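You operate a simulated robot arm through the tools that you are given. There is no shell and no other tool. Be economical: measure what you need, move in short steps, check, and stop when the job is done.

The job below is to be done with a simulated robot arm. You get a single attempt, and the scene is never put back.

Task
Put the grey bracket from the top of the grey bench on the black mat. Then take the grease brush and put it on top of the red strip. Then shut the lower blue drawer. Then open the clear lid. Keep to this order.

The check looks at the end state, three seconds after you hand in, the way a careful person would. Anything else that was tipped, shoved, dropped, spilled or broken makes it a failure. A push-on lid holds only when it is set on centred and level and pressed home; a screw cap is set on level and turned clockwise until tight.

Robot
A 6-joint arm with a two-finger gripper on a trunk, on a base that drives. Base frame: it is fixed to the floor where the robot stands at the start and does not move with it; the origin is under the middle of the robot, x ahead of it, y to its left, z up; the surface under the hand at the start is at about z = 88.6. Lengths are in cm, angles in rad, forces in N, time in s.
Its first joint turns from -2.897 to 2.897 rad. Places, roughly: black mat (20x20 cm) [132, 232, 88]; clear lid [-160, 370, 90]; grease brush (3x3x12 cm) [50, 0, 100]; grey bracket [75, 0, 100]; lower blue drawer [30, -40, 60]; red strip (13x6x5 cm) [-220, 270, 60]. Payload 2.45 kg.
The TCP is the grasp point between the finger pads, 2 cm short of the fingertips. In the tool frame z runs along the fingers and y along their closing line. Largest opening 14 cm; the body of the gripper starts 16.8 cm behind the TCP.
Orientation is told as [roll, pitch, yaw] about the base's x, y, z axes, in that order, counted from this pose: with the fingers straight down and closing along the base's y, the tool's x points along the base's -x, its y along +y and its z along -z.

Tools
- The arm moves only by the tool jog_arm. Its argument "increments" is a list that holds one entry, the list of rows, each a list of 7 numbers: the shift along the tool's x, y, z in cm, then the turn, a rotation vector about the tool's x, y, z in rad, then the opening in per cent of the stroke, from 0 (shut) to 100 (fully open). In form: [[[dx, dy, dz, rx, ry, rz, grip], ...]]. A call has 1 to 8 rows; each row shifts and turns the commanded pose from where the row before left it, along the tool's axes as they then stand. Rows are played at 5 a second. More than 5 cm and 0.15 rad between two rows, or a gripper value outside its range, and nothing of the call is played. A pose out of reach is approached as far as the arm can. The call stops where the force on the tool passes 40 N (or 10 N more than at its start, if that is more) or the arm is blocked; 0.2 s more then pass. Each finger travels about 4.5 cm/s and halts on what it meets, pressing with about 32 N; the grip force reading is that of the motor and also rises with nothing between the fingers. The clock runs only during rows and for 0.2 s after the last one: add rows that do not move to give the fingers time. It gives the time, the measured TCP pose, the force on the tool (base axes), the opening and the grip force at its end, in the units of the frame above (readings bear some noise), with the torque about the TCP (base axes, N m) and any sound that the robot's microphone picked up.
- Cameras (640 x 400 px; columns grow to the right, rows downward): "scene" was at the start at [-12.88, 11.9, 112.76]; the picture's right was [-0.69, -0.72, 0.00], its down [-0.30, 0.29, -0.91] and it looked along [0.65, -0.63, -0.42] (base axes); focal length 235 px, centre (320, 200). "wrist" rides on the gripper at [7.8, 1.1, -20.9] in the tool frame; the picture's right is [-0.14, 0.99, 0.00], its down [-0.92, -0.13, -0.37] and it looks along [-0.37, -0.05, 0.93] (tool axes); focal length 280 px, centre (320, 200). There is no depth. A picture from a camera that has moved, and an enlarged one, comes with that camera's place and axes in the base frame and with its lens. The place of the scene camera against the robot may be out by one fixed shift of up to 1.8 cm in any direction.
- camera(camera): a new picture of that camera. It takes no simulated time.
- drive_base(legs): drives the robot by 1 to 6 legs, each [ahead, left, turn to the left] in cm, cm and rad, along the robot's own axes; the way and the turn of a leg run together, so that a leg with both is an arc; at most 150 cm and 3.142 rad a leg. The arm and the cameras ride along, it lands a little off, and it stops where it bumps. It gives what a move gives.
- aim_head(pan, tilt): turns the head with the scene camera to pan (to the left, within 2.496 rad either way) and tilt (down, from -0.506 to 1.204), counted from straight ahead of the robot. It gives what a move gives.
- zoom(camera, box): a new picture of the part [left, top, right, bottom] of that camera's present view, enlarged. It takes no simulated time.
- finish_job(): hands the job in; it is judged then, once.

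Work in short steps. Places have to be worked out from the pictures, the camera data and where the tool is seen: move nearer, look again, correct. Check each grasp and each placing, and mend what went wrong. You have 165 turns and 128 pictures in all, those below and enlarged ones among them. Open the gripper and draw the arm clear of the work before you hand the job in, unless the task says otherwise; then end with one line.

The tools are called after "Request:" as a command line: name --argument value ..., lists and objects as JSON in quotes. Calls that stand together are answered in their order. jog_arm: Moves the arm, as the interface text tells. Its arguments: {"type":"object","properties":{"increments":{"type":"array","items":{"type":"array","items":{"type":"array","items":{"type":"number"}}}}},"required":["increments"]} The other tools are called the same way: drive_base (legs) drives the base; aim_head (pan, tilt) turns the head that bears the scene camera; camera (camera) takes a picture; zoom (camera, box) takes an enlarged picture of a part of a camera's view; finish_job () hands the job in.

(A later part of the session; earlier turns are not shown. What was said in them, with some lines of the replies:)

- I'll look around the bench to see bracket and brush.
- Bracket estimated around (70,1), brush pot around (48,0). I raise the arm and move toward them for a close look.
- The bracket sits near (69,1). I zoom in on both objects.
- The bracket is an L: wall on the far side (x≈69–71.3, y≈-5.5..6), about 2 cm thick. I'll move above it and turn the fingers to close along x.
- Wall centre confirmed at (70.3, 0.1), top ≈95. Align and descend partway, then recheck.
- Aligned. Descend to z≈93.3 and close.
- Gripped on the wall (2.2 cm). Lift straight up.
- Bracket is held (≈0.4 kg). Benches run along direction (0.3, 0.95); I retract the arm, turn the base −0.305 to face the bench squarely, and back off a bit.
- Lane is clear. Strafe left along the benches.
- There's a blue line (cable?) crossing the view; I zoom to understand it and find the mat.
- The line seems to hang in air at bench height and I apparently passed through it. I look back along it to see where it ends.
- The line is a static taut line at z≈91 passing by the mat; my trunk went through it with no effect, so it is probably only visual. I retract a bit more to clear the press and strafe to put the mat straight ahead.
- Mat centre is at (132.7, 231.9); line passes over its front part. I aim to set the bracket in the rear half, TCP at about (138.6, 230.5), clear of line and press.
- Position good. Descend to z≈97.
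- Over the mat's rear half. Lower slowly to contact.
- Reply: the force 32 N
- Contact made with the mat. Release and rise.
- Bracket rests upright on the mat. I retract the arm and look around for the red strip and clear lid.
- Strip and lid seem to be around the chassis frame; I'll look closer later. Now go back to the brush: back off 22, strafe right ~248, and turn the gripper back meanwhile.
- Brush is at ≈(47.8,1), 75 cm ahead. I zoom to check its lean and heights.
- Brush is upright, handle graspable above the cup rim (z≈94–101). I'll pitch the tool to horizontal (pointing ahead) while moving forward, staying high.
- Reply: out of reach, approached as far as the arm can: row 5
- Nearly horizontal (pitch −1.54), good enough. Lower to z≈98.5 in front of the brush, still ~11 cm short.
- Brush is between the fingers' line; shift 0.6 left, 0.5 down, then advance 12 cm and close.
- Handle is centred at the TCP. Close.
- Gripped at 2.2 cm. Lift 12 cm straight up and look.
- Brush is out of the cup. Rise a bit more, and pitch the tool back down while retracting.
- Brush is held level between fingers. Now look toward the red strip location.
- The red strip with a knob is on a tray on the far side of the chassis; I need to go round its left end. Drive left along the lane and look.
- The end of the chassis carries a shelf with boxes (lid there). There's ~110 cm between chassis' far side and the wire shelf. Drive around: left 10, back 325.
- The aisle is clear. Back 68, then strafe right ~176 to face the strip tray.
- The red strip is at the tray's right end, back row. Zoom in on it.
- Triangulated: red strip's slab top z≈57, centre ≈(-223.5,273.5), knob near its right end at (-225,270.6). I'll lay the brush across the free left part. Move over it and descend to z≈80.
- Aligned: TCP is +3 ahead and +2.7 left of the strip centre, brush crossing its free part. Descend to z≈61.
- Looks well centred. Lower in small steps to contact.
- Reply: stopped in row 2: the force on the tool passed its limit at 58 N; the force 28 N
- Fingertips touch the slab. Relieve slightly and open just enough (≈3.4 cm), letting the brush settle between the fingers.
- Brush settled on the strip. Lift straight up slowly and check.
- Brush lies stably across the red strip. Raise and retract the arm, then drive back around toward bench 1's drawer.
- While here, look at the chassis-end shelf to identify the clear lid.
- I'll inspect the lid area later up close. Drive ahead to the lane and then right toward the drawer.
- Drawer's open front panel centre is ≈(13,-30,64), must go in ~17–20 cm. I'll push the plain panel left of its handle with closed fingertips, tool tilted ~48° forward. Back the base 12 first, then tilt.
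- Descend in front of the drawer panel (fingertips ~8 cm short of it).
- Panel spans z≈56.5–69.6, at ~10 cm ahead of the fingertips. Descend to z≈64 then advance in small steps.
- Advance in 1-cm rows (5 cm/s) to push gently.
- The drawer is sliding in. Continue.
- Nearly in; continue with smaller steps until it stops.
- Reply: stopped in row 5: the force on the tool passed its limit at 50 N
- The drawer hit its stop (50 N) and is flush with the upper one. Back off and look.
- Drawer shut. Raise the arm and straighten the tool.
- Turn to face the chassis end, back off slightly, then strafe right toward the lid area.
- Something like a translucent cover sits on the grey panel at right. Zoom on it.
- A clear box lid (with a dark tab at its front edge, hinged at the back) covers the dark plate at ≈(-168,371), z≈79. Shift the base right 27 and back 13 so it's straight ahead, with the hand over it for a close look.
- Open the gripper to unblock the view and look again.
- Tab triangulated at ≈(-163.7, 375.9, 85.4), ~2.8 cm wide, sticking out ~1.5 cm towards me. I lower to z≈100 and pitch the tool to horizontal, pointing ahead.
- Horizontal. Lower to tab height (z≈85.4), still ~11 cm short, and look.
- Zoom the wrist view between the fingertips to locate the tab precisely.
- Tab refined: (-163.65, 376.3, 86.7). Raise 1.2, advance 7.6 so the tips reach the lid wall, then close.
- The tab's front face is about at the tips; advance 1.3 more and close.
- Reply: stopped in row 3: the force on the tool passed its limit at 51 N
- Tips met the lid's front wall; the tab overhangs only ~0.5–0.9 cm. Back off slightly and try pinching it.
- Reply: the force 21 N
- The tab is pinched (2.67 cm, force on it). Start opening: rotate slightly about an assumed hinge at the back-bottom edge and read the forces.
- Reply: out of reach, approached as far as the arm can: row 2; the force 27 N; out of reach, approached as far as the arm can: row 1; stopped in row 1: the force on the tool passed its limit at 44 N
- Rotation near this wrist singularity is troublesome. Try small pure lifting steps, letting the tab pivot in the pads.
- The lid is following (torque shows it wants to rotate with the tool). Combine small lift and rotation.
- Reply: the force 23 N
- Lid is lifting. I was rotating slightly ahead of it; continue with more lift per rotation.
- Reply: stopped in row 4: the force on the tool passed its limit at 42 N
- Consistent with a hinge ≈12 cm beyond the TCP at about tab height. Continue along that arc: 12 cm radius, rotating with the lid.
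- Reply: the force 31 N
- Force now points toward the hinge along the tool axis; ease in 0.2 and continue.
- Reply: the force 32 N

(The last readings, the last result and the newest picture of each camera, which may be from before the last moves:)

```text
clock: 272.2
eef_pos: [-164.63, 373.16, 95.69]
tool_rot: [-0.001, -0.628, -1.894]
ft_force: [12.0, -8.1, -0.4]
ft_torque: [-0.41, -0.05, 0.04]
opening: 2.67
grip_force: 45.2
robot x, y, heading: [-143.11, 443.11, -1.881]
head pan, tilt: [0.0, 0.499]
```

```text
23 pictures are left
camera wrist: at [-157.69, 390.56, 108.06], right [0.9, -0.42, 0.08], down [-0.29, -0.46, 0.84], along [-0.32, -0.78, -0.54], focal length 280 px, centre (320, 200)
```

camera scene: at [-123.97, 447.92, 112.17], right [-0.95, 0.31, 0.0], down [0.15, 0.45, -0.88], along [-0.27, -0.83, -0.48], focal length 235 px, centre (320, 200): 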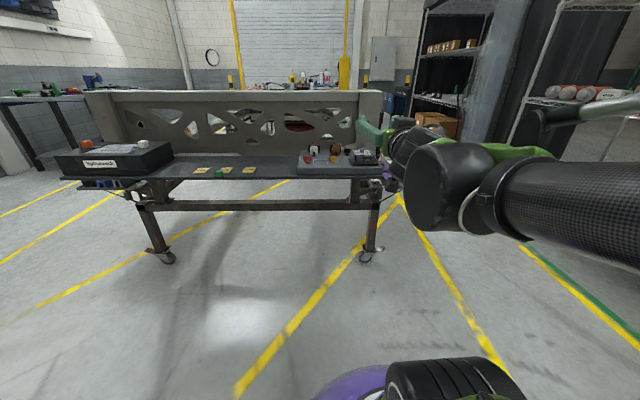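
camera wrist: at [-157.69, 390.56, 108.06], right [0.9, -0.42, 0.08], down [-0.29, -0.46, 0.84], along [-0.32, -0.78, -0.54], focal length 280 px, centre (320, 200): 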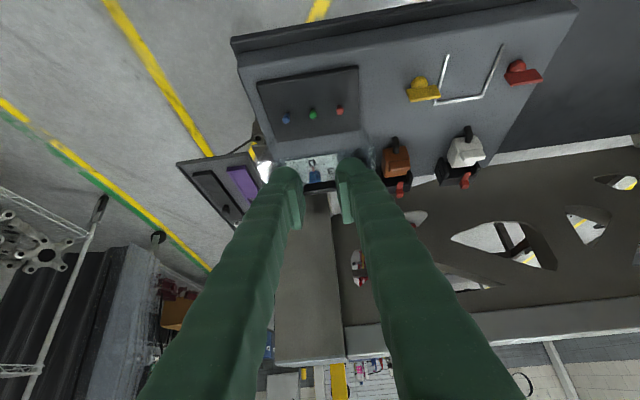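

Lid is about 54° open, forces low. Continue along the arc.

Request:
jog_arm --increments '[[[-0.6, 0.08, 0.04, 0, 0.055, 0, 0], [-0.6, 0.05, 0.04, 0, 0.055, 0, 0], [-0.6, 0, 0.04, 0, 0.055, 0, 0], [-0.6, 0, 0.04, 0, 0.055, 0, 0], [0, 0, 0, 0, 0, 0, 0]]]'

```text
clock: 273.4
eef_pos: [-165.25, 371.33, 96.66]
tool_rot: [0.0, -0.407, -1.893]
ft_force: [1.8, 3.5, -17.8]
ft_torque: [0.94, -0.31, -0.01]
opening: 2.69
grip_force: 45.1
robot x, y, heading: [-143.15, 443.17, -1.889]
head pan, tilt: [0.0, 0.499]
```

Request:
jog_arm --increments '[[[0, 0, 0.1, 0, 0.03, 0, 0], [-0.6, 0, 0.04, 0, 0.055, 0, 0], [-0.6, 0, 0.04, 0, 0.055, 0, 0], [-0.6, 0, 0.04, 0, 0.055, 0, 0], [-0.6, 0, 0.04, 0, 0.055, 0, 0], [0, 0, 0, 0, 0, 0, 0]]]'

```text
clock: 274.8
eef_pos: [-166.1, 369.05, 97.12]
tool_rot: [-0.001, -0.156, -1.893]
ft_force: [-4.6, 11.7, -9.5]
ft_torque: [0.98, -0.23, 0.04]
opening: 2.68
grip_force: 45.2
robot x, y, heading: [-143.43, 443.03, -1.887]
head pan, tilt: [0.0, 0.499]
```

Request:
jog_arm --increments '[[[0, 0, 0.05, 0, 0.03, 0, 0], [-0.6, 0, 0.03, 0, 0.055, 0, 0], [-0.6, 0, 0.03, 0, 0.055, 0, 0], [-0.6, 0, 0.03, 0, 0.055, 0, 0], [-0.6, 0, 0.03, 0, 0.055, 0, 0], [0, 0, 0, 0, 0, 0, 0]]]'

Request:
camera --camera "scene"

Request:
camera --camera "wrist"

```text
clock: 276.2
eef_pos: [-166.76, 366.76, 97.19]
tool_rot: [-0.001, 0.091, -1.895]
ft_force: [4.9, -5.6, 34.3]
ft_torque: [0.02, -0.13, 0.02]
opening: 2.67
grip_force: 44.6
robot x, y, heading: [-143.14, 443.28, -1.892]
head pan, tilt: [0.0, 0.499]
```

```text
22 pictures are left
camera scene: at [-123.87, 448.13, 112.16], right [-0.95, 0.31, 0.0], down [0.15, 0.45, -0.88], along [-0.27, -0.83, -0.48], focal length 235 px, centre (320, 200)
```

scene: 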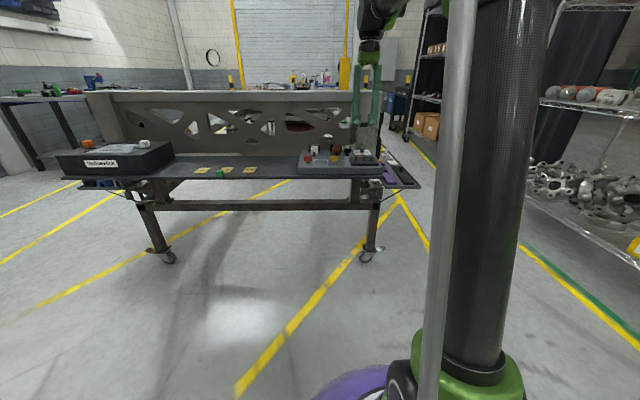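

```text
21 pictures are left
camera wrist: at [-163.78, 372.08, 118.76], right [0.9, -0.44, -0.01], down [-0.42, -0.86, 0.28], along [-0.14, -0.25, -0.96], focal length 280 px, centre (320, 200)
```

wrist: 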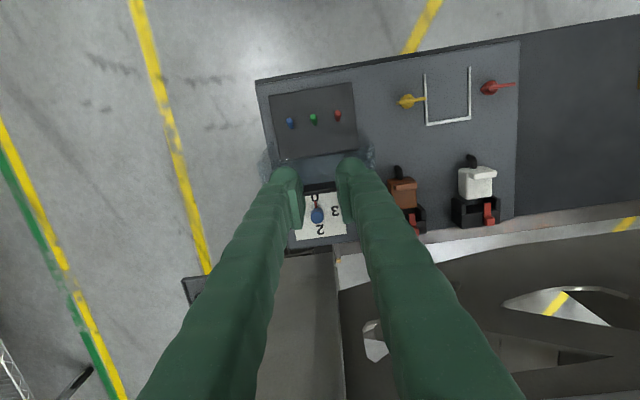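

About 95° open; relieve axial force and continue further back until a stop is felt.

Request:
jog_arm --increments '[[[0, 0, -0.15, 0, 0, 0, 0], [-0.6, 0, 0.03, 0, 0.055, 0, 0], [-0.6, 0, 0.03, 0, 0.055, 0, 0], [-0.6, 0, 0.03, 0, 0.055, 0, 0], [-0.6, 0, 0.03, 0, 0.055, 0, 0], [0, 0, 0, 0, 0, 0, 0]]]'

```text
clock: 277.6
eef_pos: [-167.45, 364.65, 97.0]
tool_rot: [-0.003, 0.311, -1.894]
ft_force: [25.2, 29.2, 14.2]
ft_torque: [0.17, -0.23, -0.07]
opening: 2.66
grip_force: 44.8
robot x, y, heading: [-143.09, 443.42, -1.887]
head pan, tilt: [0.0, 0.499]
```

A stop seems reached (~107°). Relieve the force a bit and release, watching whether the lid stays.

Request:
jog_arm --increments '[[[0.2, 0.1, -0.05, 0, 0, 0, 0], [0, 0, 0, 0, 0, 0, 12], [0, 0, 0, 0, 0, 0, 24], [0, 0, 0, 0, 0, 0, 30], [0, 0, 0, 0, 0, 0, 30]]]'

Request:
camera --camera "wrist"

Request:
zoom --camera "scene" --box '[310, 90, 420, 190]'

```text
clock: 278.8
eef_pos: [-167.45, 364.47, 96.77]
tool_rot: [-0.002, 0.309, -1.895]
ft_force: [0.8, 0.5, -0.3]
ft_torque: [0.01, 0.03, 0.01]
opening: 4.19
grip_force: 0.2
robot x, y, heading: [-143.02, 443.74, -1.889]
head pan, tilt: [0.0, 0.499]
```

```text
20 pictures are left
camera wrist: at [-166.08, 365.2, 119.24], right [0.9, -0.44, -0.04], down [-0.44, -0.9, 0.07], along [-0.07, -0.04, -1.0], focal length 280 px, centre (320, 200)
```

wrist: 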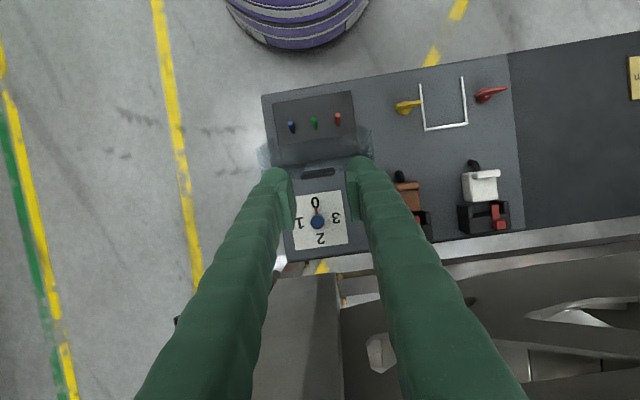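

```text
4.00 times, centred on (365, 140) of scene
camera zoom: at [-123.93, 448.02, 112.18], right [-0.95, 0.31, 0.0], down [0.15, 0.46, -0.88], along [-0.27, -0.83, -0.48], focal length 939 px, centre (140, 440)
```

zoom: 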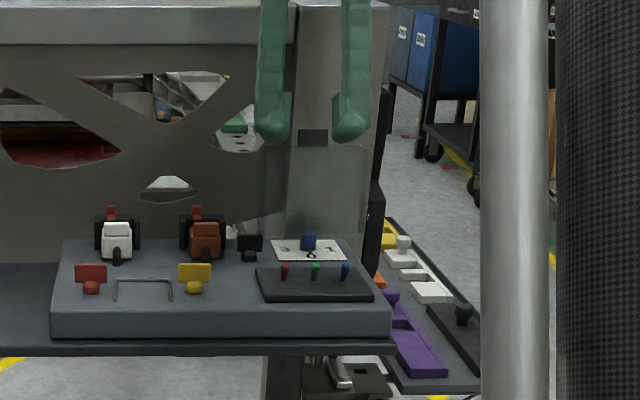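

The lid stays open by itself. Slide the fingers off along the tool axis, then rise clear.

Request:
jog_arm --increments '[[[0, 0, 0, 0, 0, 0, 45], [0, 0, 0, 0, 0, 0, 45], [0, 0, -1.5, 0, 0, 0, 45], [0, 0, -2, 0, 0, 0, 45], [1, 0, -3, 0, 0, 0, 45], [1.5, 0, -4.5, 0, 0, 0, 45], [1.5, 0, -4.5, 0, 0, 0, 45], [0, 0, 0, 0, 0, 0, 45]]]'

Request:
camera --camera "wrist"

Request:
zoom --camera "scene" --box '[310, 90, 420, 190]'

```text
clock: 280.2
eef_pos: [-168.05, 363.33, 106.4]
tool_rot: [-0.002, 0.306, -1.896]
ft_force: [-1.1, -6.6, -12.1]
ft_torque: [1.3, 0.04, -0.09]
opening: 6.33
grip_force: 0.1
robot x, y, heading: [-142.85, 443.68, -1.891]
head pan, tilt: [0.0, 0.499]
stopped in row 6: the force on the tool passed its limit at 97 N (the readings are from after the stop); the commanded pose is now the measured one
```

```text
18 pictures are left
camera wrist: at [-166.49, 364.14, 128.84], right [0.9, -0.44, -0.04], down [-0.44, -0.9, 0.07], along [-0.07, -0.05, -1.0], focal length 280 px, centre (320, 200)
```

wrist: 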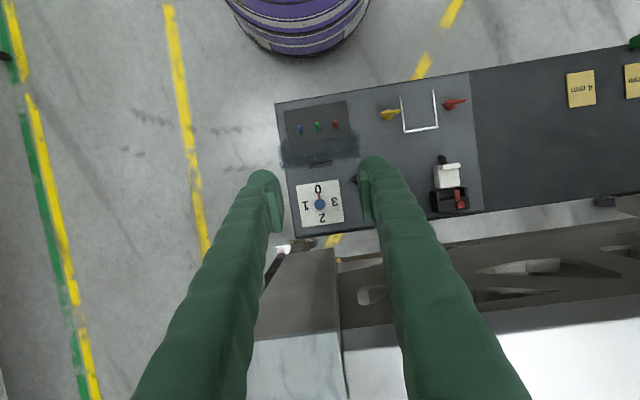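

```text
4.00 times, centred on (365, 140) of scene
camera zoom: at [-123.93, 448.02, 112.18], right [-0.95, 0.31, 0.0], down [0.15, 0.46, -0.88], along [-0.27, -0.83, -0.48], focal length 939 px, centre (140, 440)
```

zoom: 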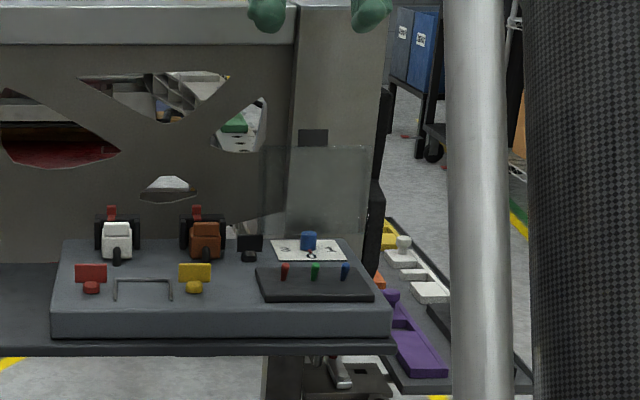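

An unexpected force spike while rising; the lid and panel look unmoved. Probe gently: small move back toward the robot and read force.

Request:
jog_arm --increments '[[[0.5, 0, 0, 0, 0, 0, 45], [1, 0, 0, 0, 0, 0, 45], [0, 0, 0, 0, 0, 0, 45]]]'

Request:
camera --camera "scene"

```text
clock: 281.0
eef_pos: [-167.54, 364.69, 106.99]
tool_rot: [-0.001, 0.305, -1.895]
ft_force: [-0.4, -1.2, -3.5]
ft_torque: [0.1, -0.19, 0.03]
opening: 6.3
grip_force: 0.1
robot x, y, heading: [-142.9, 443.47, -1.89]
head pan, tilt: [0.0, 0.499]
```

```text
16 pictures are left
camera scene: at [-123.93, 448.02, 112.18], right [-0.95, 0.31, 0.0], down [0.15, 0.46, -0.88], along [-0.27, -0.83, -0.48], focal length 235 px, centre (320, 200)
```

scene: 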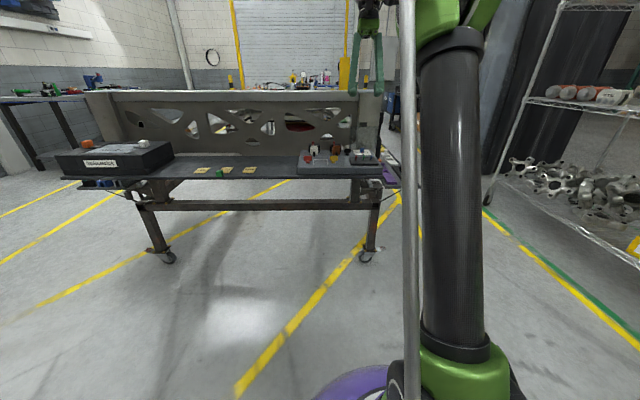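

Force is gone. Draw back toward the robot and slightly up, straightening the tool.

Request:
jog_arm --increments '[[[2, 0, 0, 0, -0.05, 0, 45], [3, 0, 0, 0, -0.06, 0, 45], [3, 0, -0.5, 0, -0.06, 0, 45], [3, 0, -0.5, 0, -0.06, 0, 45], [3, 0, -1, 0, -0.07, 0, 45], [3, 0, -1, 0, 0, 0, 45], [3, 0, -1, 0, 0, 0, 45], [3, 0, -1, 0, 0, 0, 45]]]'

Request:
zoom --camera "scene" --box '[310, 90, 420, 190]'

Request:
camera --camera "wrist"

```text
clock: 282.8
eef_pos: [-160.61, 385.98, 114.65]
tool_rot: [-0.002, 0.005, -1.895]
ft_force: [-1.1, -0.1, 0.1]
ft_torque: [0.06, -0.02, 0.02]
opening: 6.28
grip_force: 0.1
robot x, y, heading: [-143.38, 443.71, -1.886]
head pan, tilt: [0.0, 0.499]
```

```text
4.00 times, centred on (365, 140) of scene
camera zoom: at [-123.93, 448.01, 112.18], right [-0.95, 0.31, 0.0], down [0.15, 0.46, -0.88], along [-0.27, -0.83, -0.48], focal length 939 px, centre (140, 440)
```

zoom: 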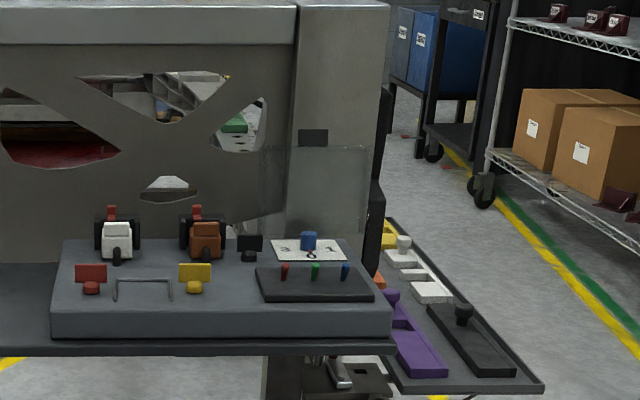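

```text
14 pictures are left
camera wrist: at [-157.04, 392.95, 135.66], right [0.89, -0.45, 0.0], down [-0.42, -0.83, 0.36], along [-0.16, -0.32, -0.93], focal length 280 px, centre (320, 200)
```

wrist: 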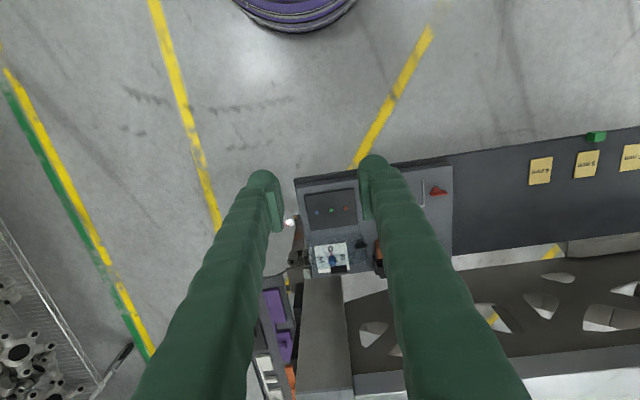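

Lid stays open and nothing else moved. Shift the base right to check that the brush is still on the red strip.

Request:
drive_base --legs '[[-5, 0, 0], [0, -50, 0]]'

Request:
camera --camera "scene"

```text
clock: 286.3
eef_pos: [-206.67, 406.67, 114.51]
tool_rot: [-0.001, 0.005, -1.903]
ft_force: [0.4, -0.2, -0.1]
ft_torque: [-0.01, -0.03, -0.01]
opening: 6.29
grip_force: 0.1
robot x, y, heading: [-188.37, 463.89, -1.9]
head pan, tilt: [0.0, 0.499]
```

```text
13 pictures are left
camera scene: at [-169.51, 468.32, 112.17], right [-0.95, 0.32, 0.0], down [0.15, 0.45, -0.88], along [-0.28, -0.83, -0.48], focal length 235 px, centre (320, 200)
```

scene: 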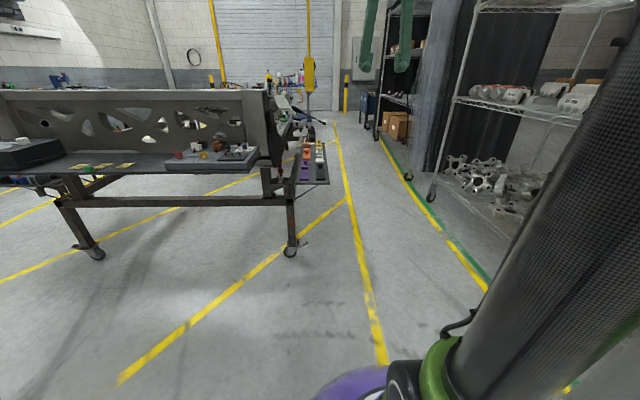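

Request:
zoom --camera "scene" --box '[280, 120, 340, 190]'

Request:
zoom --camera "scene" --box '[150, 90, 290, 190]'

```text
5.71 times, centred on (310, 155) of scene
camera zoom: at [-169.51, 468.32, 112.17], right [-0.95, 0.32, 0.0], down [0.15, 0.45, -0.88], along [-0.28, -0.83, -0.48], focal length 1341 px, centre (377, 457)
```

zoom: 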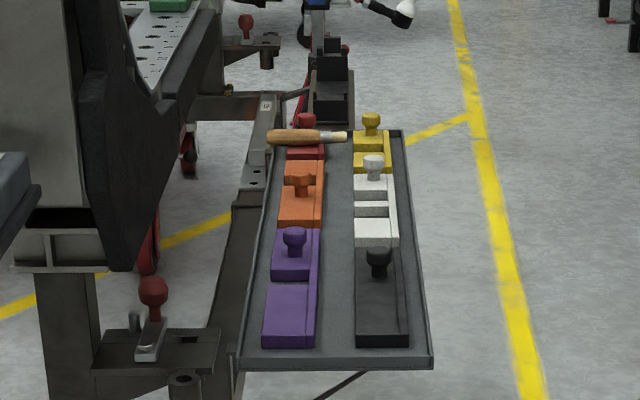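

```text
4.00 times, centred on (220, 140) of scene
camera zoom: at [-169.51, 468.32, 112.17], right [-0.95, 0.32, 0.0], down [0.15, 0.45, -0.88], along [-0.28, -0.83, -0.48], focal length 939 px, centre (720, 440)
```

zoom: 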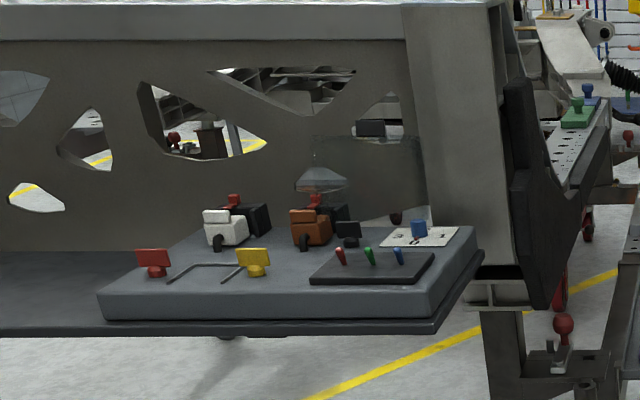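

The brush lies level on the red strip and the lid stands open. The drawer is shut, the bracket was on the mat when I left it, and the arm is clear with the gripper open. Handing in.

Request:
finish_job

```text
The job is handed in.
```

I did all four steps in the order you gave, and handed the job in: the bracket is on the black mat, the grease brush lies across the red strip, the lower blue drawer is shut, and the clear lid stands open.
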